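You operate a simulated robot arm through the tools that you are given. There is no shell and no other tool. Be economical: measure what you need, move in short steps, check, and stop when the job is done.

You run a simulated two-armed robot. Do the job below in one go: nothing can be reset, and whatever is moved stays where it is left.

JOB
Fetch the plastic cup from the cart 62 padded top and set it on the top of the pine bench. Open the drawer of the pine bench, put the yellow cloth on the cart 62 padded top away in the inside of the pine bench's drawer and shut the drawer again. Take the blue moulding and leave it on the cart 57 padded top. Pick up the white panel with one hand, pass it to the other hand and put it on the shelf under the padded table. Fetch the blue panel and stand it on the top of the padded table. Take the beige drawer front from the cart 29 padded top and put it on top of the blue rests. Pull the filter drawer open. Any order will do. Set down upright: plastic cup, blue panel.

The check looks at the end state, three seconds after you hand in, the way a careful person would. Anything else that was tipped, shoved, dropped, spilled or broken makes it a failure. Flat cloth is picked up by pressing the open fingertips on it (5 to 10 N) and closing them slowly along it; thin cloth reads only 2 to 8 mm in the jaws.

ROBOT AND FRAMES
Two 6-joint arms with two-finger parallel grippers on one trunk, on a base that drives. Base frame: it is fixed to the floor where the robot stands at the start and does not move with it; the origin is under the middle of the robot, x ahead of it, y to its left, z up. Units: m, rad, N and s.
The left shoulder is at the start at [0.28, 0.185, 1.105], the right one opposite. With the tool pointing down near the work surface each hand reaches from about 0.26 to 0.6 m from the robot's upright axis, wherever it stands, measured 20 degrees to its own side. Places, roughly: beige drawer front (23x23x5 cm) [-1.6, -3.5, 0.9]; blue moulding (50x5x4 cm) [1.4, -1, 0.3]; blue panel [1, -3.5, 0.75]; blue rests (32x29x5 cm) [-2.1, -3.5, 0.9]; cart 57 padded top [-1.9, -2.7, 0.9]; drawer of the pine bench [1.5, -1, 0.7]; filter drawer [1.2, 6.2, 0.6]; inside of the pine bench's drawer [1.6, -1, 0.7]; plastic cup (8x8x9 cm) [0.5, -0.1, 0.9]; shelf under the padded table [-2.7, -4.6, 0.3]; top of the padded table [-2.7, -4.6, 0.9]; top of the pine bench [1.6, -1, 0.8]; white panel [1, -3.25, 0.75]; yellow cloth (9x7x3 cm) [0.8, 0.4, 0.9]. Payload 1.57 kg a hand.
The TCP of each hand is the grasp point between the finger pads, 0.03 m short of the fingertips. In the tool frame z runs along the fingers and y along their closing line. Largest opening 0.08 m; finger width 0.017, thickness 0.012; the body of the gripper, 0.04 by 0.082 m, starts 0.08 m behind the TCP.
Orientation is that of the tool frame in the base frame, as a unit quaternion [x, y, z, w]. With the fingers straight down and closing along the base's y, the tool's x points along the base's -x, its y along +y and its z along -z.

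CONTROLS
- The arms move only by the tool nudge_tool. It takes "left_moves", "right_moves" or both (then of equal length, played together; a hand with none holds still); each is text: rows parted by semicolons, each of 6 numbers parted by spaces: the shift along the tool's x, y, z in cm, then the turn, a rotation vector about the tool's x, y, z in rad. In form: dx dy dz rx ry rz; .... A call has 1 to 8 rows; each row is the pose to reach, as a shift and turn from the pose commanded when the call began, along the tool's axes at that moment. "left_fingers" and "right_fingers" are, for a hand that has rows, the gripper command, from -1 (fully open) to 1 (shut), values between in proportion, set as the call begins (left out, the last holds). A row lasts 0.2 s, in which the tool goes at most 0.05 m and 0.15 rad; a call with a longer step from one row to the next is refused whole, and so is a gripper value outside its range. Where a pose cannot be reached the arm comes as near as it can. A force on the tool above 40 N (or 10 N above the force at the start of the call, whichever is more), or a blocked arm, ends the call early, and 0.2 s more pass. Each finger travels about 0.153 m/s and halts on what it meets, pressing with about 27 N; the grip force reading is that of the motor and also rises with nothing between the fingers. The clock runs only during rows and for 0.2 s after the last one: add rows that repeat a pose to give the fingers time. The reply holds the time, the measured pose of the TCP, the force on the tool along the base axes, the opening and the grip force, in the units named above and with some noise, with the torque about the TCP (base axes, N m) and any sound that the robot's microphone picked up.
- Cameras (640 x 400 px; columns grow to the right, rows downward): "scene" is now at [0.2292, 0.0226, 1.532]; the picture's right is [0.31, -0.95, 0.00], its down [-0.79, -0.26, -0.56] and it looks along [0.53, 0.17, -0.83] (base axes); focal length 270 px, centre (320, 200). "left" rides on the left gripper at [0.072, 0.007, -0.122] in its tool frame; the picture's right is [-0.09, 1.00, 0.00], its down [-0.84, -0.08, -0.54] and it looks along [-0.54, -0.05, 0.84] (tool axes); focal length 238 px, centre (320, 200). "right" rides on the right gripper at [0.072, -0.007, -0.122] in its tool frame; the picture's right is [0.09, 1.00, 0.00], its down [-0.84, 0.08, -0.54] and it looks along [-0.54, 0.05, 0.84] (tool axes); focal length 238 px, centre (320, 200). There is no depth. A picture from a camera that has moved, and an enlarged one, comes with that camera's place and axes in the base frame and with its lens.
- capture(camera): a new picture of that camera. No time passes.
- raise_lower(by): slides the trunk up (or, below 0, down) by that many m; the arms and the scene camera ride with it, the base frame stays. It gives what a move gives, with no picture.
- steer(legs): drives the robot by 1 to 6 legs, each [ahead, turn to the left] in m and rad, along the robot's own axes; the way and the turn of a leg run together, so that a leg with both is an arc; at most 1.5 m and 3.142 rad a leg. The arms and the cameras ride along, it lands a little off, and it stops where it bumps. It gives what a move gives.
- turn_head(pan, tilt): turns the head with the scene camera to pan (to the left, within 1.501 rad either way) and tilt (down, from -0.506 to 1.204), counted from straight ahead of the robot. It gives what a move gives.
- inspect(camera, box): a new picture of the part [left, top, right, bottom] of that camera's present view, enlarged. No time passes.
- sign_off(): hands the job in; it is judged then, once.

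Work in short steps. Places have to be worked out from the pictures, the camera data and where the tool is seen: move nearer, look again, correct. Check each grasp and each placing, and mend what went wrong. You have 483 turns and 230 pictures in all, those below and enlarged ones among them. Open the grippers and draw the arms clear of the work before you hand the job in, unless the task says otherwise; then end with one line.

The tools are called after "Call:" as name(argument=value, ...) on one line, values as JSON. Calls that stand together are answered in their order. nudge_tool: Moves the arms, as the interface text tells. Its arguments: {"type":"object","properties":{"left_moves":{"type":"string"},"left_fingers":{"type":"number"},"right_moves":{"type":"string"},"right_fingers":{"type":"number"}},"required":[]} The other tools are called the same way: raise_lower (by) slides the trunk up or down; steer (legs) drives the base; turn_head (pan, tilt) turns the head that bears the scene camera; capture (camera) takes a picture; inspect (camera, box) takes an enlarged picture of a part of a camera's view; sign_off () hands the job in.

At the start:

```text
time: 0.0
left_tool_pos: [0.4534, 0.4079, 1.121]
left_ee_rot: [0.0, 1.0, 0.0, 0.0]
left_wrist_force: [0.2, -0.7, 0.1]
left_moment: [0.01, 0.01, -0.01]
left_opening: 0.08
left_finger_force: 0.1
right_tool_pos: [0.6165, -0.0444, 1.105]
right_ee_rot: [0.0, 1.0, 0.0, -0.001]
right_wrist_force: [-0.5, 0.1, 1.5]
right_moment: [0.0, 0.0, -0.01]
right_opening: 0.0802
right_finger_force: 0.0
trunk travel left (down, up): [-0.8, 0.19]
robot x, y, heading: [0.0017, -0.0007, 0.005]
head pan, tilt: [0.312, 0.981]
```

scene: 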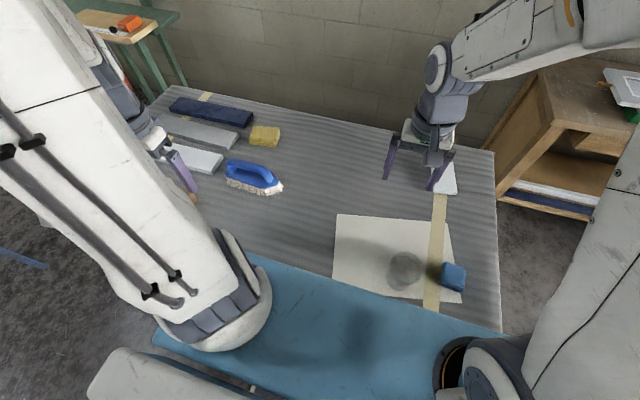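
right: 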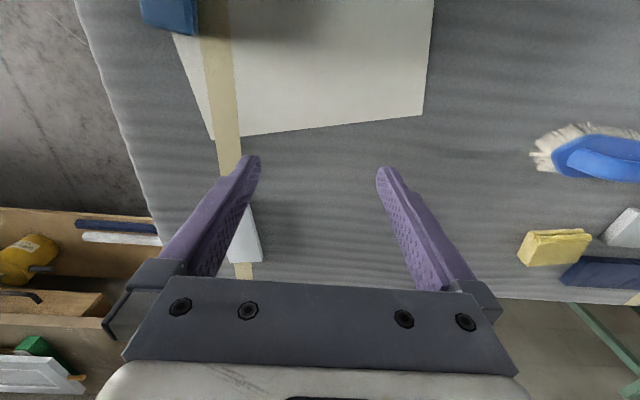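
left: 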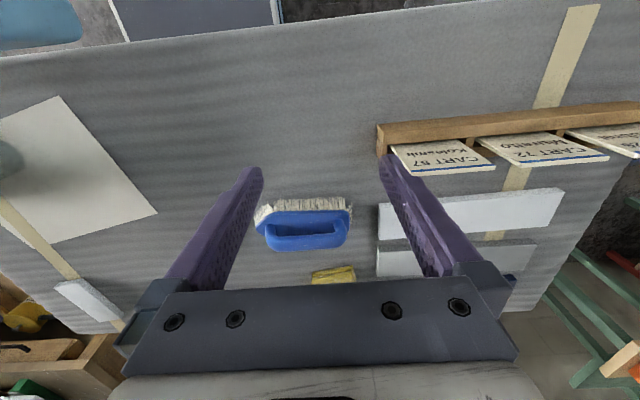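

The cup appears as a translucent shape near (405,270) in the scene view, about [0.50,-0.10]. I'll enlarge the view to see its shape.

Call:
inspect(camera="scene", box=[330, 200, 510, 320])

Call:
inspect(camera="scene", box=[140, 80, 320, 200])

```text
3.33 times, centred on (420, 260) of scene
camera zoom: at [0.2292, 0.0226, 1.532], right [0.31, -0.95, 0.0], down [-0.79, -0.26, -0.56], along [0.53, 0.17, -0.83], focal length 900 px, centre (-13, 0)
```

zoom: 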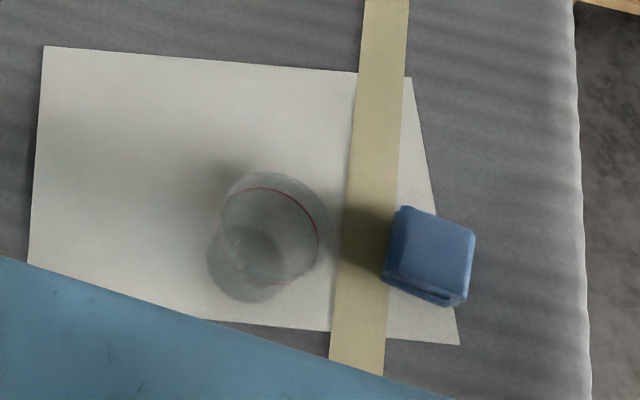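

```text
3.33 times, centred on (230, 140) of scene
camera zoom: at [0.2292, 0.0226, 1.532], right [0.31, -0.95, 0.0], down [-0.79, -0.26, -0.56], along [0.53, 0.17, -0.83], focal length 900 px, centre (620, 400)
```

zoom: 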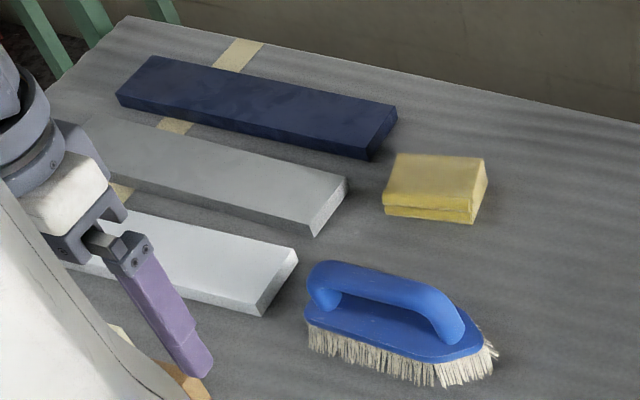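

The cup is translucent and may hold something, and the cloth is a folded block. I'll move the right hand over the cup, keeping it high, and look again.

Call:
nudge_tool(right_moves="4 -2 0 0 0 0; 8 -4 0 0 0 0; 11.5 -5.8 0 0 0 0; 11.5 -5.8 0 0 0 0", right_fingers=-1)

Call:
capture(camera="right")

Call:
capture(camera="scene")

```text
time: 1.0
left_tool_pos: [0.4535, 0.407, 1.1194]
left_ee_rot: [0.001, 1.0, 0.0, 0.0]
left_wrist_force: [0.1, -0.6, -0.5]
left_moment: [-0.01, 0.01, 0.0]
left_opening: 0.0799
left_finger_force: 0.0
right_tool_pos: [0.4995, -0.1031, 1.1068]
right_ee_rot: [0.0, 1.0, 0.0, 0.0]
right_wrist_force: [-0.5, 0.4, -0.7]
right_moment: [0.03, -0.03, 0.02]
right_opening: 0.08
right_finger_force: 0.0
trunk travel left (down, up): [-0.8, 0.19]
robot x, y, heading: [0.0021, 0.0029, 0.001]
head pan, tilt: [0.312, 0.981]
```

```text
224 pictures are left
camera right: at [0.4291, -0.1084, 1.2287], right [-0.09, 1.0, 0.0], down [0.84, 0.08, 0.54], along [0.54, 0.05, -0.84], focal length 238 px, centre (320, 200)
```

right: 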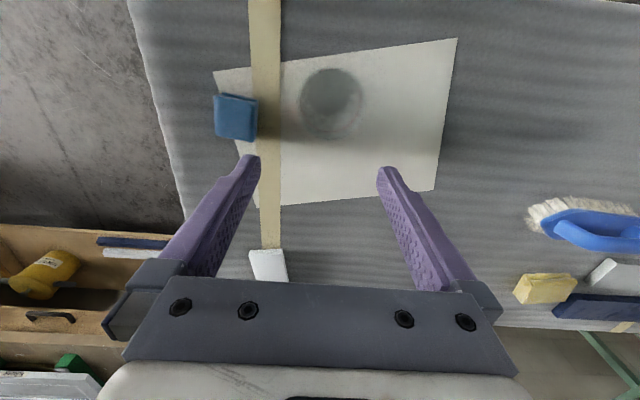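

```text
223 pictures are left
camera scene: at [0.229, 0.0225, 1.5321], right [0.31, -0.95, 0.0], down [-0.79, -0.26, -0.56], along [0.53, 0.17, -0.83], focal length 270 px, centre (320, 200)
```

scene: 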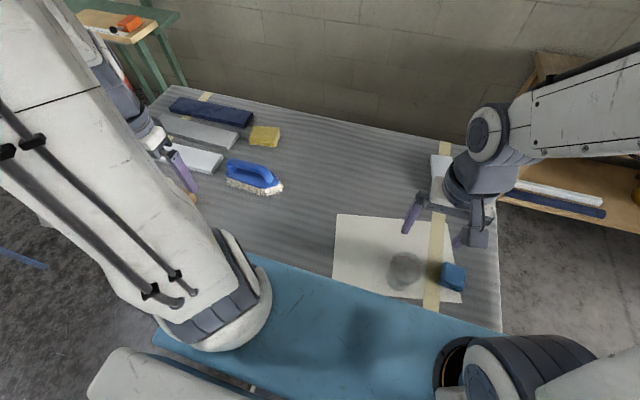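

The cup sits almost under the right tool. I'll zoom in on it through the right camera.

Call:
inspect(camera="right", box=[250, 40, 410, 160])

```text
3.33 times, centred on (330, 100) of right
camera zoom: at [0.4291, -0.1084, 1.2287], right [-0.09, 1.0, 0.0], down [0.84, 0.08, 0.54], along [0.54, 0.05, -0.84], focal length 794 px, centre (287, 533)
```

zoom: 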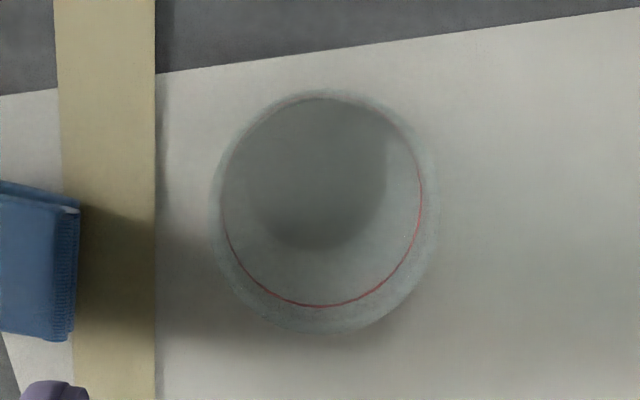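

The rim looks about 8 cm wide at z≈0.935, centred at ≈[0.484,-0.09], and tapers to ≈6.5 cm at the base. I'll pinch the +y wall with one finger inside, with the tool tilted about 5° along the wall. I'll half close the hand and descend to a point above the rim.

Call:
nudge_tool(right_moves="0.8 2.6 2 0.03 0 0; 1.5 5.2 5.5 0.087 0 0; 1.5 5.2 9.5 0.087 0 0; 1.5 5.2 9.5 0.087 0 0", right_fingers=0)

Call:
capture(camera="right")

Call:
inspect(camera="scene", box=[330, 180, 510, 300])

```text
time: 2.0
left_tool_pos: [0.4527, 0.4073, 1.1195]
left_ee_rot: [0.0, 1.0, 0.0, 0.0]
left_wrist_force: [0.1, 0.2, 0.2]
left_moment: [-0.01, -0.01, -0.02]
left_opening: 0.0798
left_finger_force: 0.0
right_tool_pos: [0.4865, -0.0487, 1.0108]
right_ee_rot: [0.0, 0.999, -0.043, 0.001]
right_wrist_force: [0.7, -1.0, -0.5]
right_moment: [-0.01, 0.01, 0.0]
right_opening: 0.0402
right_finger_force: 0.1
trunk travel left (down, up): [-0.8, 0.19]
robot x, y, heading: [0.0044, 0.0036, 0.0]
head pan, tilt: [0.312, 0.981]
```

```text
221 pictures are left
camera right: at [0.4163, -0.0424, 1.1342], right [-0.09, 0.99, -0.09], down [0.84, 0.12, 0.53], along [0.54, -0.02, -0.84], focal length 238 px, centre (320, 200)
```

right: 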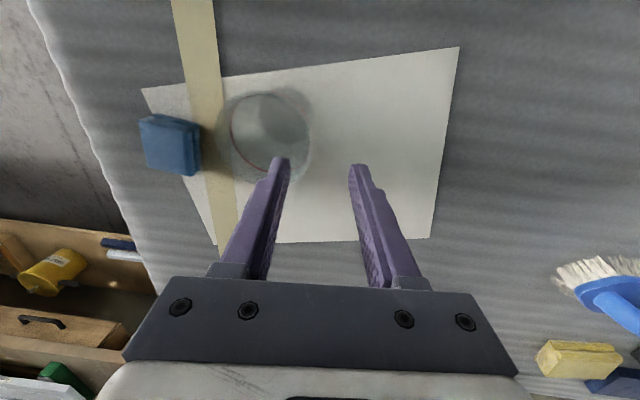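

```text
3.33 times, centred on (420, 240) of scene
camera zoom: at [0.2295, 0.0227, 1.532], right [0.31, -0.95, 0.0], down [-0.79, -0.26, -0.56], along [0.53, 0.17, -0.83], focal length 900 px, centre (-13, 67)
```

zoom: 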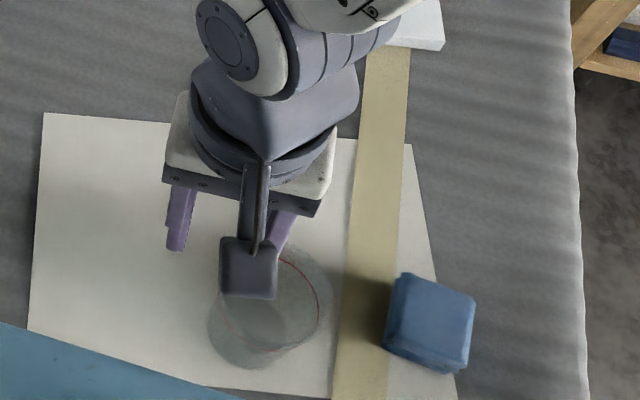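

The cup centre still computes to ≈[0.484,-0.095]. I'll zoom in to measure the rim more exactly.

Call:
inspect(camera="right", box=[210, 70, 370, 190])

```text
3.33 times, centred on (290, 130) of right
camera zoom: at [0.4163, -0.0424, 1.1342], right [-0.09, 0.99, -0.09], down [0.84, 0.12, 0.53], along [0.54, -0.02, -0.84], focal length 794 px, centre (420, 433)
```

zoom: 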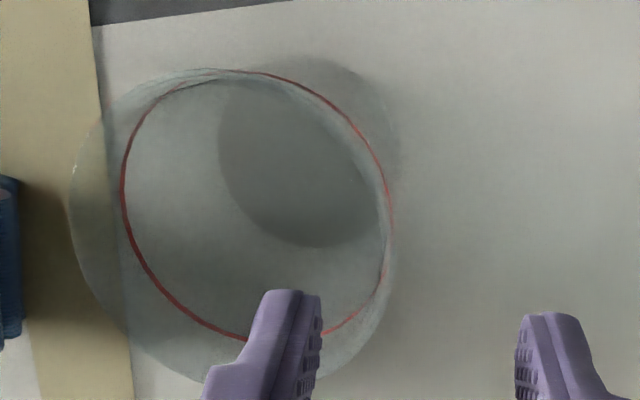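

The rim centre is ≈[0.483,-0.097,0.945]. I'll descend so the inner finger goes in about 3–4 cm, without closing yet.

Call:
nudge_tool(right_moves="0.3 -0.3 3 0 0 0; 0.3 -0.3 6 0 0 0; 0.3 -0.3 8 0 0 0; 0.3 -0.3 8 0 0 0")

Call:
capture(camera="right")

```text
time: 3.0
left_tool_pos: [0.4532, 0.4069, 1.1207]
left_ee_rot: [-0.001, 1.0, 0.0, 0.0]
left_wrist_force: [0.0, -1.1, -0.5]
left_moment: [0.01, -0.02, 0.0]
left_opening: 0.08
left_finger_force: 0.1
right_tool_pos: [0.4865, -0.0575, 0.9318]
right_ee_rot: [0.0, 0.999, -0.044, -0.001]
right_wrist_force: [-0.2, 0.0, 0.2]
right_moment: [-0.01, -0.03, -0.01]
right_opening: 0.0398
right_finger_force: 0.1
trunk travel left (down, up): [-0.8, 0.19]
robot x, y, heading: [-0.003, -0.0025, -0.004]
head pan, tilt: [0.312, 0.981]
```

```text
218 pictures are left
camera right: at [0.4151, -0.0528, 1.0541], right [-0.09, 0.99, -0.09], down [0.84, 0.12, 0.53], along [0.54, -0.02, -0.84], focal length 238 px, centre (320, 200)
```

right: 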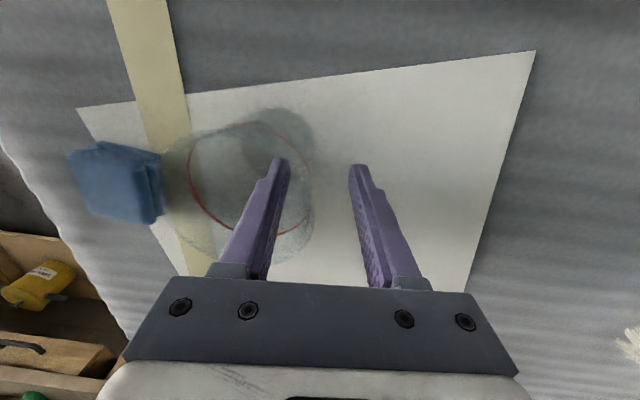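

The inner finger is inside and the wall lies between the pads. I'll close the hand.

Call:
nudge_tool(right_moves="0 0 0 0 0 0; 0 0 0 0 0 0; 0 0 0 0 0 0", right_fingers=1)

Call:
capture(camera="right")

```text
time: 3.8
left_tool_pos: [0.4529, 0.4081, 1.1201]
left_ee_rot: [0.0, 1.0, 0.0, 0.0]
left_wrist_force: [0.5, 1.1, 0.1]
left_moment: [-0.01, 0.01, -0.01]
left_opening: 0.0799
left_finger_force: 0.0
right_tool_pos: [0.4863, -0.0583, 0.933]
right_ee_rot: [0.0, 0.999, -0.044, 0.0]
right_wrist_force: [-0.2, 0.1, -0.2]
right_moment: [0.02, -0.01, 0.02]
right_opening: 0.0049
right_finger_force: 25.4
trunk travel left (down, up): [-0.8, 0.19]
robot x, y, heading: [0.0021, 0.0008, 0.002]
head pan, tilt: [0.312, 0.981]
```

```text
217 pictures are left
camera right: at [0.4151, -0.0528, 1.0543], right [-0.09, 0.99, -0.09], down [0.84, 0.12, 0.53], along [0.54, -0.02, -0.84], focal length 238 px, centre (320, 200)
```

right: 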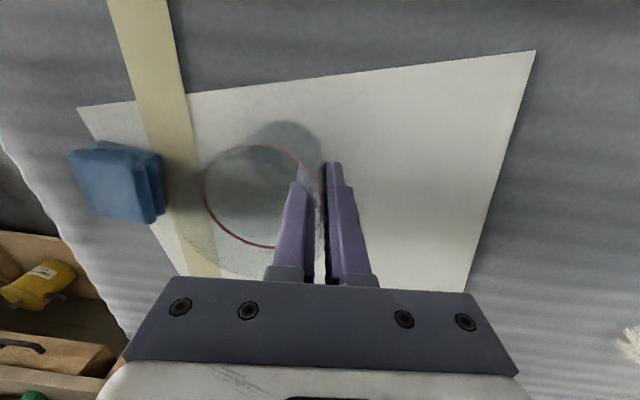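

Grasped with a 5 mm wall reading. I'll lift 10 cm and check.

Call:
nudge_tool(right_moves="0 0 -2 0 0 0; 0 0 -4 0 0 0; 0 0 -7 0 0 0; 0 0 -10 0 0 0; 0 0 -10 0 0 0")

Call:
capture(camera="right")

Call:
turn_head(pan=-0.7, tilt=0.5)

Call:
capture(camera="scene")

```text
time: 5.0
left_tool_pos: [0.4531, 0.4075, 1.1206]
left_ee_rot: [0.0, 1.0, 0.0, 0.0]
left_wrist_force: [-0.5, 0.8, -0.5]
left_moment: [0.02, -0.01, -0.01]
left_opening: 0.0801
left_finger_force: 0.0
right_tool_pos: [0.4844, -0.053, 1.0315]
right_ee_rot: [0.0, 0.999, -0.044, 0.0]
right_wrist_force: [0.3, -0.3, -0.5]
right_moment: [-0.02, 0.0, 0.04]
right_opening: 0.0017
right_finger_force: 23.6
trunk travel left (down, up): [-0.8, 0.19]
robot x, y, heading: [-0.0027, 0.0009, -0.004]
head pan, tilt: [0.312, 0.981]
```

```text
216 pictures are left
camera right: at [0.4132, -0.0461, 1.1533], right [-0.09, 0.99, -0.09], down [0.84, 0.12, 0.53], along [0.54, -0.02, -0.84], focal length 238 px, centre (320, 200)
```

right: 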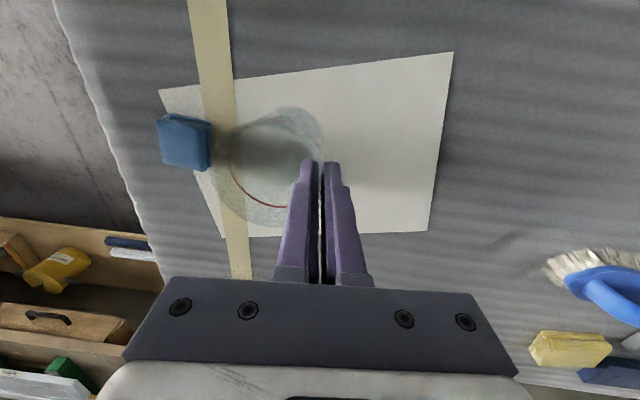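

```text
time: 6.3
left_tool_pos: [0.452, 0.4069, 1.1196]
left_ee_rot: [0.0, 1.0, 0.0, 0.0]
left_wrist_force: [-0.6, 0.1, -0.3]
left_moment: [0.03, -0.01, -0.01]
left_opening: 0.08
left_finger_force: 0.1
right_tool_pos: [0.4835, -0.0512, 1.0312]
right_ee_rot: [-0.001, 0.999, -0.043, 0.0]
right_wrist_force: [0.8, 0.2, -0.6]
right_moment: [0.03, -0.01, 0.01]
right_opening: 0.0018
right_finger_force: 24.0
trunk travel left (down, up): [-0.8, 0.19]
robot x, y, heading: [0.001, 0.0003, 0.001]
head pan, tilt: [-0.7, 0.499]
```

```text
215 pictures are left
camera scene: at [0.2315, -0.0577, 1.5717], right [-0.64, -0.77, 0.0], down [-0.37, 0.31, -0.88], along [0.67, -0.56, -0.48], focal length 270 px, centre (320, 200)
```

scene: 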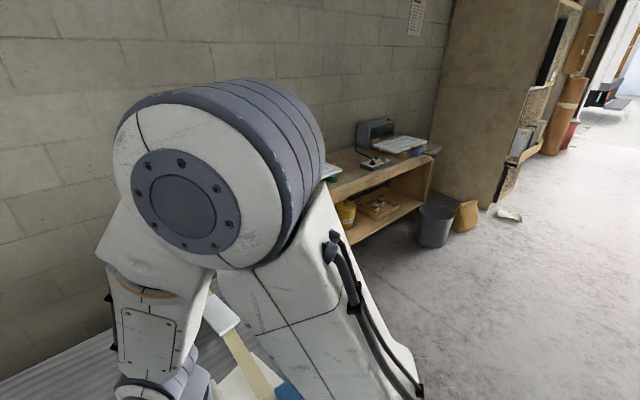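

The opening fell to 1.7 mm, so the cup may have slipped. I'll zoom in to see.

Call:
inspect(camera="right", box=[200, 80, 360, 230])

```text
2.67 times, centred on (280, 155) of right
camera zoom: at [0.4134, -0.0461, 1.1529], right [-0.09, 0.99, -0.09], down [0.84, 0.12, 0.53], along [0.54, -0.02, -0.84], focal length 636 px, centre (427, 320)
```

zoom: 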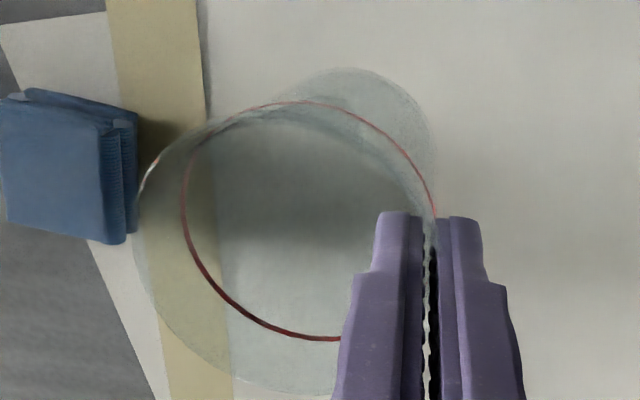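

The cup seems held but perhaps slipped partway. I'll check from the head camera.

Call:
turn_head(pan=0.1, tilt=0.85)

Call:
inspect(camera="scene", box=[300, 150, 480, 270])

```text
time: 7.4
left_tool_pos: [0.453, 0.4089, 1.1202]
left_ee_rot: [0.001, 1.0, 0.0, 0.0]
left_wrist_force: [0.3, -0.6, 0.0]
left_moment: [-0.06, 0.0, -0.02]
left_opening: 0.0798
left_finger_force: 0.0
right_tool_pos: [0.4847, -0.0521, 1.0311]
right_ee_rot: [0.0, 0.999, -0.043, -0.001]
right_wrist_force: [0.0, -0.4, -0.8]
right_moment: [0.01, -0.01, 0.0]
right_opening: 0.0022
right_finger_force: 23.1
trunk travel left (down, up): [-0.8, 0.19]
robot x, y, heading: [-0.001, -0.0003, 0.0]
head pan, tilt: [0.099, 0.85]
```

```text
3.33 times, centred on (390, 210) of scene
camera zoom: at [0.2396, 0.0086, 1.5418], right [0.1, -1.0, 0.0], down [-0.75, -0.07, -0.66], along [0.66, 0.07, -0.75], focal length 900 px, centre (87, 167)
```

zoom: 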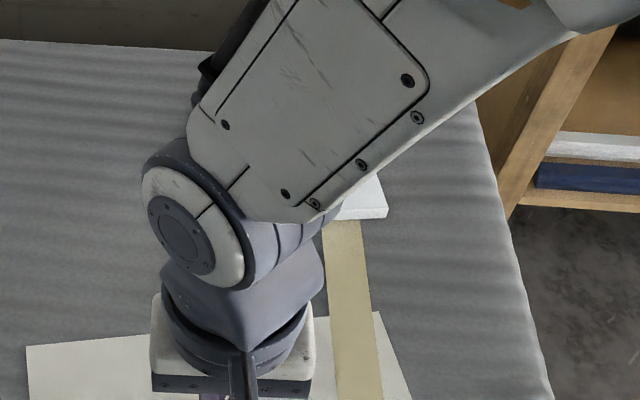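

Call:
inspect(camera="scene", box=[290, 240, 500, 380])

```text
2.86 times, centred on (395, 310) of scene
camera zoom: at [0.2396, 0.0086, 1.5418], right [0.1, -1.0, 0.0], down [-0.75, -0.07, -0.66], along [0.66, 0.07, -0.75], focal length 772 px, centre (106, -114)
```

zoom: 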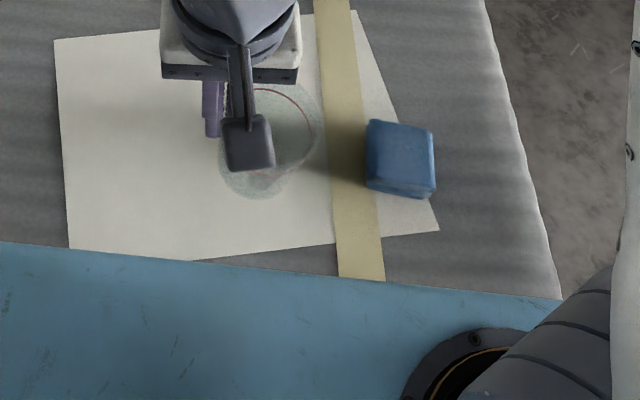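

The cup base computes to z≈0.95, so it is lifted about 10 cm and held. Next I'll look to both sides before driving.

Call:
turn_head(pan=-1.3, tilt=0.5)

Call:
capture(camera="scene")

Call:
turn_head(pan=1.4, tilt=0.4)

Call:
capture(camera="scene")

```text
time: 8.9
left_tool_pos: [0.453, 0.4082, 1.1194]
left_ee_rot: [-0.001, 1.0, 0.001, 0.0]
left_wrist_force: [-1.0, -0.5, 0.3]
left_moment: [0.01, -0.02, 0.01]
left_opening: 0.0804
left_finger_force: 0.0
right_tool_pos: [0.4844, -0.0516, 1.0303]
right_ee_rot: [0.0, 0.999, -0.044, 0.0]
right_wrist_force: [-0.5, -0.6, 0.3]
right_moment: [0.03, 0.05, -0.06]
right_opening: 0.0017
right_finger_force: 23.6
trunk travel left (down, up): [-0.8, 0.19]
robot x, y, heading: [-0.0024, 0.002, -0.001]
head pan, tilt: [-1.3, 0.499]
```

```text
211 pictures are left
camera scene: at [0.1862, -0.0868, 1.5717], right [-0.96, -0.27, 0.0], down [-0.13, 0.46, -0.88], along [0.24, -0.85, -0.48], focal length 270 px, centre (320, 200)
```

scene: 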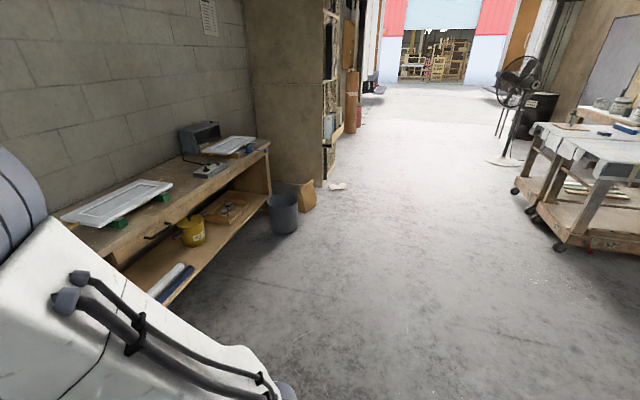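

```text
time: 11.3
left_tool_pos: [0.4524, 0.4081, 1.1205]
left_ee_rot: [0.0, 1.0, -0.001, 0.001]
left_wrist_force: [0.1, -0.5, -0.4]
left_moment: [0.0, -0.03, 0.0]
left_opening: 0.08
left_finger_force: 0.0
right_tool_pos: [0.4844, -0.0515, 1.0311]
right_ee_rot: [-0.001, 0.999, -0.044, 0.0]
right_wrist_force: [-1.2, 0.2, -0.1]
right_moment: [-0.03, 0.0, 0.03]
right_opening: 0.0018
right_finger_force: 24.1
trunk travel left (down, up): [-0.8, 0.19]
robot x, y, heading: [-0.0012, 0.0006, 0.0]
head pan, tilt: [1.4, 0.4]
```

```text
210 pictures are left
camera scene: at [0.1776, 0.0921, 1.5809], right [0.99, -0.17, 0.0], down [-0.07, -0.38, -0.92], along [0.16, 0.91, -0.39], focal length 270 px, centre (320, 200)
```

scene: 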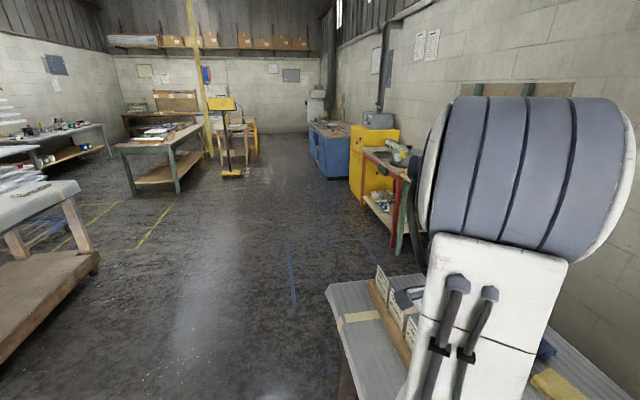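

The bench stands against the wall with its drawer facing -x, and the floor to the right is clear. I'll back off, turn right, go to y≈-1, turn back to face the bench and approach to x≈0.5.

Call:
steer(legs=[[-0.4, 0], [0, -1.571], [1.0, 0], [0, 1.571], [0.8, 0]])

Call:
turn_head(pan=0.0, tilt=0.55)

Call:
capture(camera="scene")

```text
time: 30.5
left_tool_pos: [0.8452, -0.6854, 1.1198]
left_ee_rot: [0.013, 1.0, 0.0, 0.0]
left_wrist_force: [0.3, -0.1, -0.6]
left_moment: [-0.02, -0.01, 0.01]
left_opening: 0.08
left_finger_force: 0.0
right_tool_pos: [0.8634, -1.1467, 1.0309]
right_ee_rot: [0.012, 0.999, -0.044, 0.0]
right_wrist_force: [0.5, 0.6, 0.0]
right_moment: [-0.01, -0.03, 0.03]
right_opening: 0.0018
right_finger_force: 22.8
trunk travel left (down, up): [-0.8, 0.19]
robot x, y, heading: [0.3789, -1.081, -0.02]
head pan, tilt: [1.4, 0.4]
```

```text
time: 32.0
left_tool_pos: [0.8436, -0.6875, 1.1201]
left_ee_rot: [0.012, 1.0, 0.0, 0.0]
left_wrist_force: [0.1, -0.6, -0.2]
left_moment: [0.0, -0.04, 0.02]
left_opening: 0.0801
left_finger_force: 0.1
right_tool_pos: [0.8642, -1.1459, 1.0313]
right_ee_rot: [0.012, 0.999, -0.044, 0.0]
right_wrist_force: [0.8, 0.8, -0.2]
right_moment: [0.01, -0.02, -0.01]
right_opening: 0.0016
right_finger_force: 23.6
trunk travel left (down, up): [-0.8, 0.19]
robot x, y, heading: [0.38, -1.0823, -0.028]
head pan, tilt: [0.0, 0.55]
```

```text
209 pictures are left
camera scene: at [0.6335, -1.0877, 1.5672], right [-0.02, -1.0, 0.0], down [-0.52, 0.01, -0.85], along [0.85, -0.02, -0.52], focal length 270 px, centre (320, 200)
```

scene: 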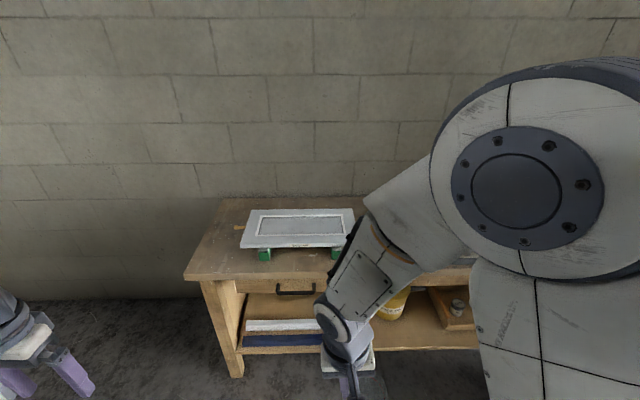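

The bench top's front edge is at x≈1.34 and its left edge at y≈-0.60. A panel on green rests stands at y≈-0.78 to -1.2, and the drawer handle is at ≈(1.37,-1.0). I'll use the wrist camera to see the right half of the top.

Call:
capture(camera="right")

Call:
capture(camera="left")

```text
208 pictures are left
camera right: at [0.7941, -1.1387, 1.1529], right [-0.07, 0.99, -0.09], down [0.84, 0.1, 0.53], along [0.54, -0.04, -0.84], focal length 238 px, centre (320, 200)
```

right: 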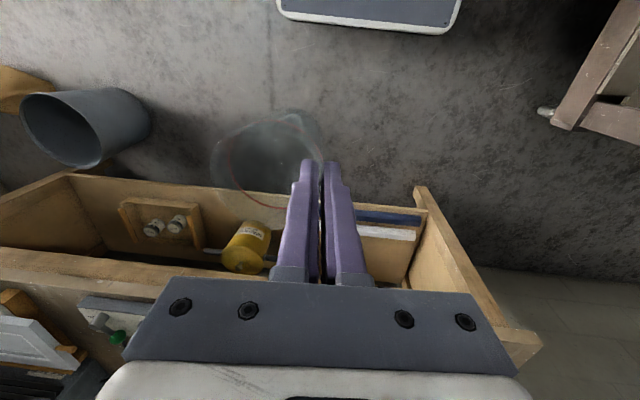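

```text
207 pictures are left
camera left: at [0.7721, -0.6788, 1.2414], right [0.12, 0.99, 0.0], down [0.83, -0.1, 0.54], along [0.54, -0.06, -0.84], focal length 238 px, centre (320, 200)
```

left: 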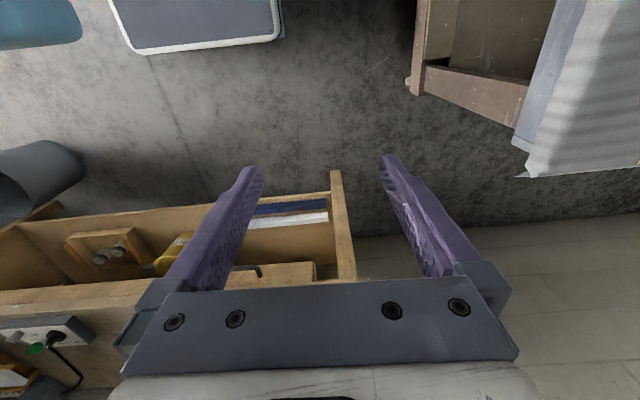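

The cup is still held and clear. I'll drive 0.35 m closer and look down at the bench top.

Call:
steer(legs=[[0.35, 0.02]])

Call:
turn_head(pan=-0.1, tilt=0.8)

Call:
capture(camera="scene")

Call:
capture(camera="right")

```text
time: 34.4
left_tool_pos: [1.2014, -0.6814, 1.1198]
left_ee_rot: [0.002, 1.0, 0.0, 0.0]
left_wrist_force: [-0.5, 0.6, 0.0]
left_moment: [-0.01, 0.02, 0.02]
left_opening: 0.0801
left_finger_force: 0.1
right_tool_pos: [1.2315, -1.1401, 1.0307]
right_ee_rot: [0.002, 0.999, -0.043, 0.0]
right_wrist_force: [0.4, -0.1, -0.7]
right_moment: [0.02, -0.04, 0.01]
right_opening: 0.0018
right_finger_force: 23.3
trunk travel left (down, up): [-0.8, 0.19]
robot x, y, heading: [0.7491, -1.0888, -0.005]
head pan, tilt: [0.0, 0.55]
```

```text
time: 35.2
left_tool_pos: [1.202, -0.6811, 1.1202]
left_ee_rot: [0.002, 1.0, 0.0, 0.0]
left_wrist_force: [-0.6, 0.3, 0.2]
left_moment: [-0.01, 0.0, -0.01]
left_opening: 0.0799
left_finger_force: 0.1
right_tool_pos: [1.23, -1.1407, 1.0323]
right_ee_rot: [0.001, 0.999, -0.044, 0.0]
right_wrist_force: [-0.1, -1.4, 0.2]
right_moment: [0.03, 0.05, 0.03]
right_opening: 0.0017
right_finger_force: 23.5
trunk travel left (down, up): [-0.8, 0.19]
robot x, y, heading: [0.7502, -1.0875, -0.0]
head pan, tilt: [-0.099, 0.799]
```

```text
206 pictures are left
camera scene: at [0.9897, -1.0952, 1.5458], right [-0.1, -0.99, 0.0], down [-0.71, 0.07, -0.7], along [0.69, -0.07, -0.72], focal length 270 px, centre (320, 200)
```

scene: 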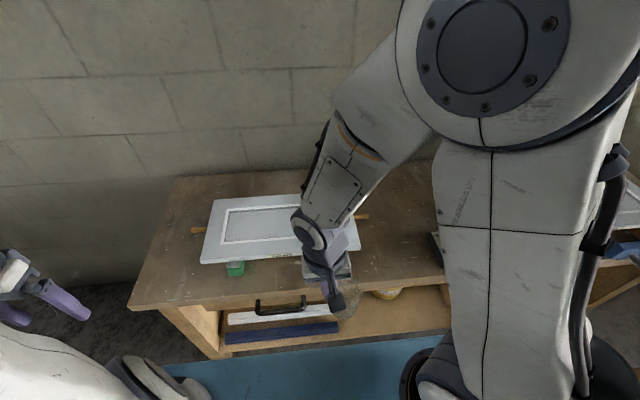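

```text
205 pictures are left
camera right: at [1.1609, -1.1347, 1.1529], right [-0.09, 0.99, -0.09], down [0.84, 0.12, 0.53], along [0.54, -0.02, -0.84], focal length 238 px, centre (320, 200)
```

right: 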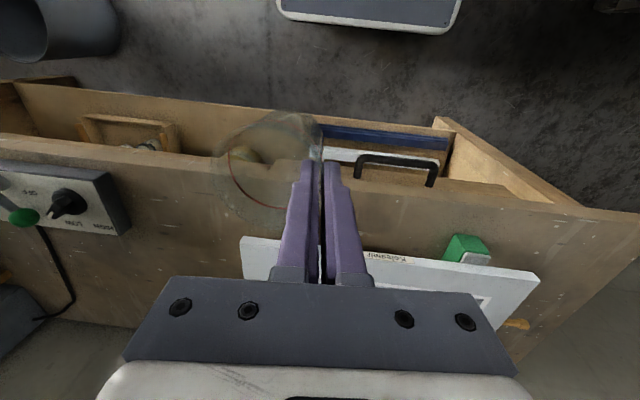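

Bench-top free strip: y between -1.48 (black controller) and -1.28 (panel), so I aim for the cup at (1.42,-1.38). I'll arc forward and right to bring that into reach.

Call:
steer(legs=[[0.12, -0.2]])

Call:
capture(camera="right")

```text
time: 36.4
left_tool_pos: [1.3885, -0.7891, 1.1212]
left_ee_rot: [0.099, 0.995, 0.0, -0.001]
left_wrist_force: [-0.7, 0.4, 0.1]
left_moment: [0.01, -0.02, 0.02]
left_opening: 0.0803
left_finger_force: 0.0
right_tool_pos: [1.3279, -1.2444, 1.0309]
right_ee_rot: [0.1, 0.994, -0.043, -0.004]
right_wrist_force: [-0.4, 0.4, -0.4]
right_moment: [0.04, -0.02, 0.02]
right_opening: 0.0019
right_finger_force: 23.8
trunk travel left (down, up): [-0.8, 0.19]
robot x, y, heading: [0.8681, -1.0973, -0.197]
head pan, tilt: [-0.099, 0.799]
```

```text
204 pictures are left
camera right: at [1.2598, -1.2254, 1.153], right [0.11, 0.99, -0.09], down [0.84, -0.04, 0.53], along [0.52, -0.13, -0.84], focal length 238 px, centre (320, 200)
```

right: 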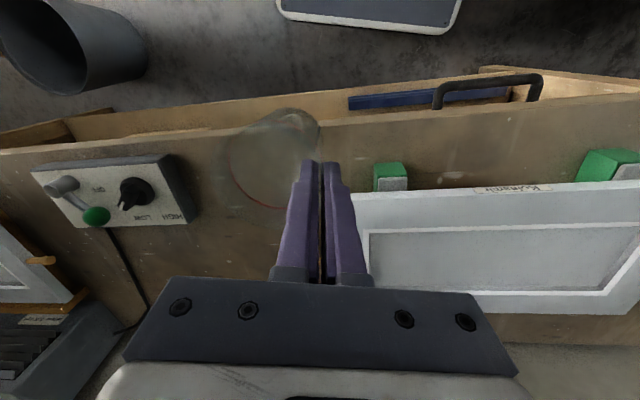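

I'm targeting the cup centre at (1.44,-1.36), so TCP ≈(1.448,-1.319). I'll move there level first.

Call:
nudge_tool(right_moves="-4.4 -1.7 0 0 0 0; -8.8 -3.4 0 0 0 0; -13.2 -5 0 0 0 0; -13.2 -5 2 0 0 0; -13.2 -5 2 0 0 0")

Call:
capture(camera="right")

Call:
turn_head(pan=-0.3, tilt=0.85)

Call:
capture(camera="scene")

```text
time: 37.6
left_tool_pos: [1.3885, -0.7887, 1.1201]
left_ee_rot: [0.099, 0.995, 0.001, 0.0]
left_wrist_force: [0.1, -0.3, -0.2]
left_moment: [-0.01, 0.01, 0.02]
left_opening: 0.08
left_finger_force: 0.2
right_tool_pos: [1.4475, -1.3239, 1.0161]
right_ee_rot: [0.099, 0.994, -0.044, -0.005]
right_wrist_force: [-0.2, 0.3, -0.4]
right_moment: [0.01, 0.0, 0.01]
right_opening: 0.0017
right_finger_force: 23.4
trunk travel left (down, up): [-0.8, 0.19]
robot x, y, heading: [0.8654, -1.0989, -0.201]
head pan, tilt: [-0.099, 0.799]
```

```text
203 pictures are left
camera right: at [1.3799, -1.3043, 1.1383], right [0.11, 0.99, -0.09], down [0.84, -0.04, 0.53], along [0.52, -0.13, -0.84], focal length 238 px, centre (320, 200)
```

right: 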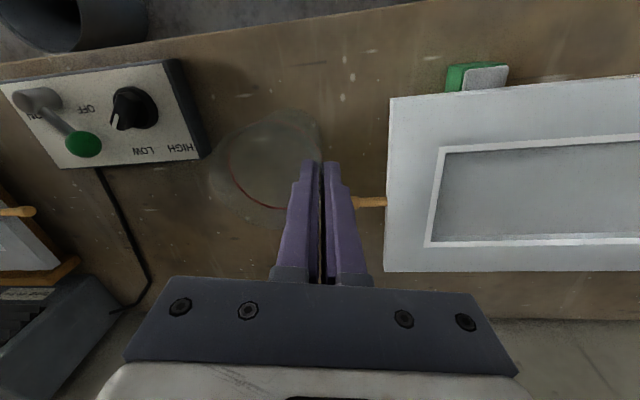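

```text
time: 38.3
left_tool_pos: [1.3892, -0.7875, 1.1204]
left_ee_rot: [0.1, 0.995, -0.001, 0.001]
left_wrist_force: [-0.1, -0.3, 0.5]
left_moment: [0.04, 0.02, 0.03]
left_opening: 0.08
left_finger_force: 0.0
right_tool_pos: [1.4497, -1.3247, 1.015]
right_ee_rot: [0.099, 0.994, -0.043, -0.005]
right_wrist_force: [-0.2, 0.3, -0.3]
right_moment: [0.02, -0.02, 0.01]
right_opening: 0.0018
right_finger_force: 23.4
trunk travel left (down, up): [-0.8, 0.19]
robot x, y, heading: [0.8607, -1.0978, -0.2]
head pan, tilt: [-0.3, 0.85]
```

```text
202 pictures are left
camera scene: at [1.0917, -1.1672, 1.5418], right [-0.48, -0.88, 0.0], down [-0.66, 0.36, -0.66], along [0.58, -0.32, -0.75], focal length 270 px, centre (320, 200)
```

scene: 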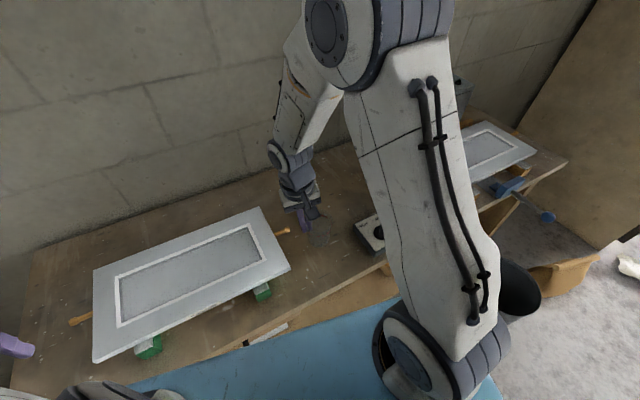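

The spot is clear, and the panel's dowel is well behind at x≈1.59. I'll lower straight down by 10 cm first.

Call:
nudge_tool(right_moves="0 0.26 3 0 0 0; 0 0.52 6 0 0 0; 0 0.87 10 0 0 0; 0 0.87 10 0 0 0")

Call:
inspect(camera="scene", box=[240, 150, 420, 270])

Call:
capture(camera="right")

```text
time: 39.3
left_tool_pos: [1.3885, -0.7894, 1.1192]
left_ee_rot: [0.099, 0.995, 0.0, 0.0]
left_wrist_force: [-0.1, 0.9, 0.3]
left_moment: [-0.02, 0.01, 0.0]
left_opening: 0.0802
left_finger_force: 0.0
right_tool_pos: [1.447, -1.3228, 0.9122]
right_ee_rot: [0.1, 0.994, -0.044, -0.004]
right_wrist_force: [0.3, 0.5, -1.3]
right_moment: [0.02, 0.01, 0.02]
right_opening: 0.0018
right_finger_force: 23.3
trunk travel left (down, up): [-0.8, 0.19]
robot x, y, heading: [0.8678, -1.1006, -0.202]
head pan, tilt: [-0.3, 0.85]
```

```text
3.33 times, centred on (330, 210) of scene
camera zoom: at [1.0919, -1.1673, 1.5417], right [-0.48, -0.88, 0.0], down [-0.66, 0.36, -0.66], along [0.58, -0.32, -0.75], focal length 900 px, centre (287, 167)
```

zoom: 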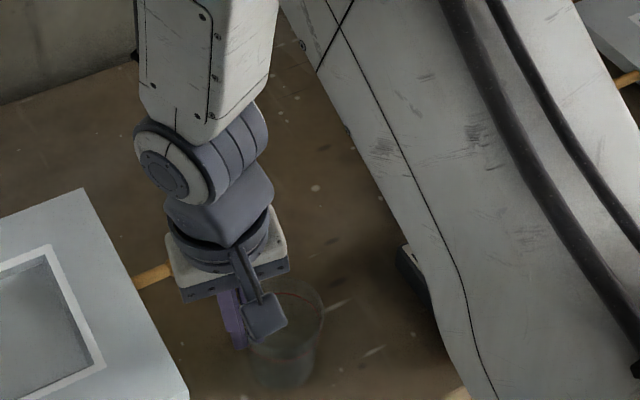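

```text
200 pictures are left
camera right: at [1.3783, -1.3031, 1.0339], right [0.11, 0.99, -0.09], down [0.84, -0.04, 0.53], along [0.52, -0.13, -0.84], focal length 238 px, centre (320, 200)
```

right: 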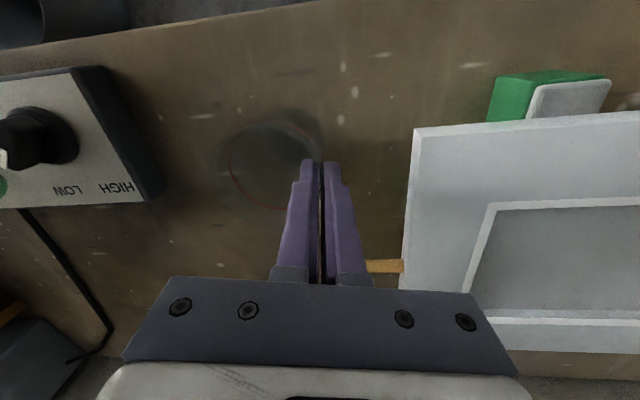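

Still above the bench. I'll lower 2 cm and watch the force.

Call:
nudge_tool(right_moves="0 0.09 1 0 0 0; 0 0.17 2 0 0 0")

Call:
nudge_tool(right_moves="0 0.04 0.5 0 0 0; 0 0.06 0.7 0 0 0")

Call:
capture(camera="right")

```text
time: 39.9
left_tool_pos: [1.3873, -0.7887, 1.1204]
left_ee_rot: [0.1, 0.995, 0.0, 0.0]
left_wrist_force: [0.7, 0.3, 0.2]
left_moment: [0.01, 0.0, -0.03]
left_opening: 0.0801
left_finger_force: 0.2
right_tool_pos: [1.4487, -1.321, 0.8978]
right_ee_rot: [0.099, 0.994, -0.045, -0.003]
right_wrist_force: [-4.0, -1.1, 19.8]
right_moment: [-0.19, 0.2, -0.03]
right_opening: 0.0019
right_finger_force: 23.4
trunk travel left (down, up): [-0.8, 0.19]
robot x, y, heading: [0.8653, -1.1002, -0.203]
head pan, tilt: [-0.3, 0.85]
stopped in row 2 (right hand): the force on the tool passed its limit at 46 N (the readings are from after the stop); the commanded pose is now the measured one
```

```text
time: 40.2
left_tool_pos: [1.3885, -0.7888, 1.1215]
left_ee_rot: [0.099, 0.995, 0.0, -0.001]
left_wrist_force: [0.0, -0.2, 0.5]
left_moment: [-0.01, -0.03, 0.0]
left_opening: 0.0797
left_finger_force: 0.1
right_tool_pos: [1.4476, -1.323, 0.8977]
right_ee_rot: [0.099, 0.994, -0.044, -0.001]
right_wrist_force: [-6.8, 1.0, 24.5]
right_moment: [-0.18, 0.4, -0.05]
right_opening: 0.0019
right_finger_force: 23.7
trunk travel left (down, up): [-0.8, 0.19]
robot x, y, heading: [0.8653, -1.1005, -0.196]
head pan, tilt: [-0.3, 0.85]
stopped in row 1 (right hand): the force on the tool passed its limit at 49 N (the readings are from after the stop); the commanded pose is now the measured one
```

```text
199 pictures are left
camera right: at [1.3791, -1.3013, 1.0197], right [0.11, 0.99, -0.09], down [0.84, -0.04, 0.54], along [0.53, -0.13, -0.84], focal length 238 px, centre (320, 200)
```

right: 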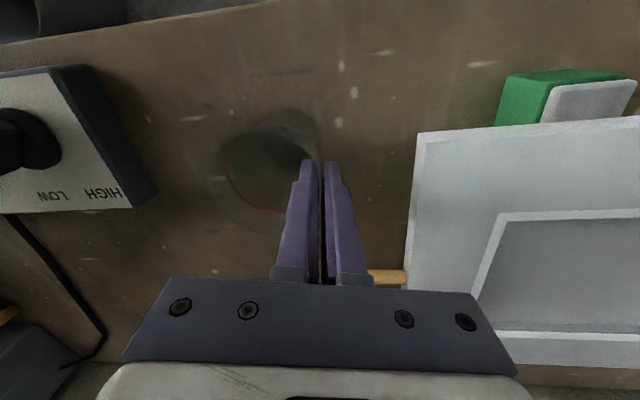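

In contact with the bench (top ≈0.81). I'll ease up 3 mm to relieve the force before opening.

Call:
nudge_tool(right_moves="0 -0.02 -0.25 0 0 0; 0 -0.02 -0.25 0 0 0")

```text
time: 40.9
left_tool_pos: [1.3887, -0.7897, 1.1198]
left_ee_rot: [0.099, 0.995, 0.0, 0.0]
left_wrist_force: [0.1, -0.4, 0.6]
left_moment: [0.05, -0.01, 0.03]
left_opening: 0.08
left_finger_force: 0.1
right_tool_pos: [1.4485, -1.3228, 0.8986]
right_ee_rot: [0.099, 0.994, -0.044, -0.002]
right_wrist_force: [0.0, 0.8, 1.6]
right_moment: [0.0, 0.03, 0.04]
right_opening: 0.0019
right_finger_force: 23.4
trunk travel left (down, up): [-0.8, 0.19]
robot x, y, heading: [0.8672, -1.1005, -0.195]
head pan, tilt: [-0.3, 0.85]
```

Force is nearly zero. I'll open to 2 cm each side slowly.

Call:
nudge_tool(right_moves="0 0 0 0 0 0; 0 0 0 0 0 0; 0 0 0 0 0 0", right_fingers=0.2)

Call:
capture(camera="right")

```text
time: 41.6
left_tool_pos: [1.3875, -0.7886, 1.1193]
left_ee_rot: [0.1, 0.995, 0.0, 0.0]
left_wrist_force: [-0.4, 0.5, -0.7]
left_moment: [0.03, -0.02, -0.01]
left_opening: 0.0799
left_finger_force: 0.0
right_tool_pos: [1.4489, -1.3212, 0.8994]
right_ee_rot: [0.1, 0.994, -0.045, -0.002]
right_wrist_force: [-0.9, 0.5, 0.0]
right_moment: [-0.04, 0.02, 0.03]
right_opening: 0.032
right_finger_force: 0.0
trunk travel left (down, up): [-0.8, 0.19]
robot x, y, heading: [0.8648, -1.097, -0.203]
head pan, tilt: [-0.3, 0.85]
```

```text
198 pictures are left
camera right: at [1.3799, -1.3016, 1.0206], right [0.11, 0.99, -0.09], down [0.84, -0.04, 0.54], along [0.53, -0.13, -0.84], focal length 238 px, centre (320, 200)
```

right: 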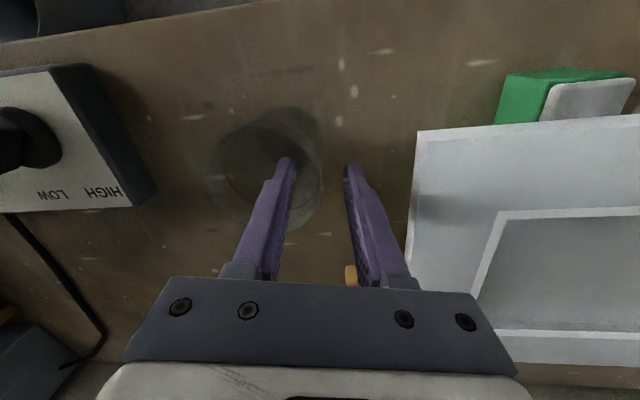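

Released and upright. I'll withdraw upward and back.

Call:
nudge_tool(right_moves="0 0 -3 0 0 0; 0 0 -7 0 0 0; 0 0 -11 0 0 0; 4 0 -15 0 0 0; 8 0 -18 0 0 0; 12 0 -18 0 0 0")

Call:
capture(camera="right")

```text
refused: row 4 steps farther than a row can; nothing moved
```

```text
197 pictures are left
camera right: at [1.3799, -1.3016, 1.0206], right [0.11, 0.99, -0.09], down [0.84, -0.04, 0.54], along [0.53, -0.13, -0.84], focal length 238 px, centre (320, 200)
```

right: 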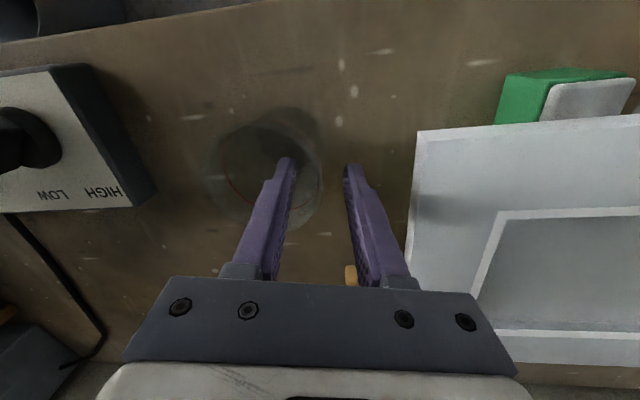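

Row steps were too long; I'll retry with shorter ones.

Call:
nudge_tool(right_moves="0 0 -3 0 0 0; 0 0 -7 0 0 0; 0 0 -11 0 0 0; 3 0 -14 0 0 0; 6 0 -17 -0.04 0 0; 10 0 -18 -0.087 0 0; 10 0 -18 -0.087 0 0")

Call:
capture(camera="right")

```text
time: 43.2
left_tool_pos: [1.3876, -0.7892, 1.1208]
left_ee_rot: [0.099, 0.995, 0.0, 0.0]
left_wrist_force: [-0.3, 0.4, 0.2]
left_moment: [-0.01, 0.0, -0.01]
left_opening: 0.0802
left_finger_force: 0.0
right_tool_pos: [1.3531, -1.2901, 1.0758]
right_ee_rot: [0.099, 0.995, -0.001, 0.002]
right_wrist_force: [0.5, -1.3, 0.6]
right_moment: [0.0, -0.01, 0.03]
right_opening: 0.032
right_finger_force: 0.0
trunk travel left (down, up): [-0.8, 0.19]
robot x, y, heading: [0.863, -1.0995, -0.198]
head pan, tilt: [-0.3, 0.85]
```

```text
196 pictures are left
camera right: at [1.2815, -1.2798, 1.1983], right [0.11, 0.99, 0.0], down [0.83, -0.09, 0.55], along [0.54, -0.06, -0.84], focal length 238 px, centre (320, 200)
```

right: 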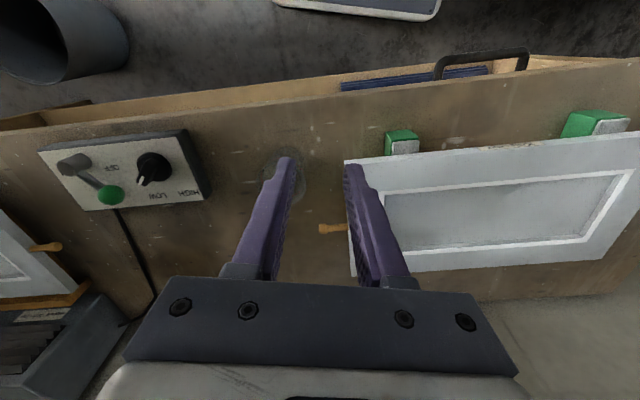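

The cup stands well. Next I'll open the drawer with the left hand: back off and straighten to heading 0, then look at the handle.

Call:
steer(legs=[[-0.25, 0.2]])

Call:
turn_head(pan=0.0, tilt=0.75)

Call:
capture(camera="scene")

```text
time: 45.0
left_tool_pos: [1.0757, -0.6693, 1.1201]
left_ee_rot: [0.004, 1.0, 0.0, -0.001]
left_wrist_force: [0.3, 0.3, -0.3]
left_moment: [-0.04, 0.04, 0.02]
left_opening: 0.0801
left_finger_force: 0.0
right_tool_pos: [1.1364, -1.1676, 1.0765]
right_ee_rot: [0.003, 1.0, -0.001, 0.002]
right_wrist_force: [0.4, -0.5, 0.3]
right_moment: [0.02, 0.05, -0.01]
right_opening: 0.0319
right_finger_force: 0.1
trunk travel left (down, up): [-0.8, 0.19]
robot x, y, heading: [0.6162, -1.0722, -0.011]
head pan, tilt: [-0.3, 0.85]
```

```text
time: 45.9
left_tool_pos: [1.0761, -0.6692, 1.1203]
left_ee_rot: [0.004, 1.0, 0.0, -0.001]
left_wrist_force: [-0.2, 0.5, 0.4]
left_moment: [-0.02, -0.02, 0.0]
left_opening: 0.0799
left_finger_force: 0.0
right_tool_pos: [1.1359, -1.1668, 1.0767]
right_ee_rot: [0.003, 1.0, -0.001, 0.002]
right_wrist_force: [0.5, -0.3, -0.3]
right_moment: [0.01, -0.01, 0.03]
right_opening: 0.032
right_finger_force: 0.1
trunk travel left (down, up): [-0.8, 0.19]
robot x, y, heading: [0.6166, -1.0698, -0.008]
head pan, tilt: [0.0, 0.75]
```

```text
195 pictures are left
camera scene: at [0.8639, -1.0746, 1.5498], right [-0.01, -1.0, 0.0], down [-0.68, 0.01, -0.73], along [0.73, -0.01, -0.68], focal length 270 px, centre (320, 200)
```

scene: 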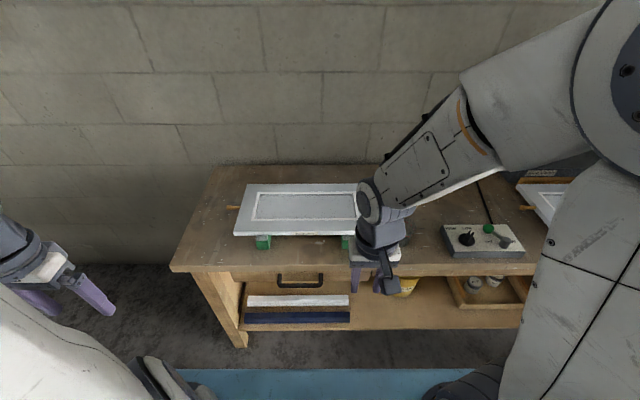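

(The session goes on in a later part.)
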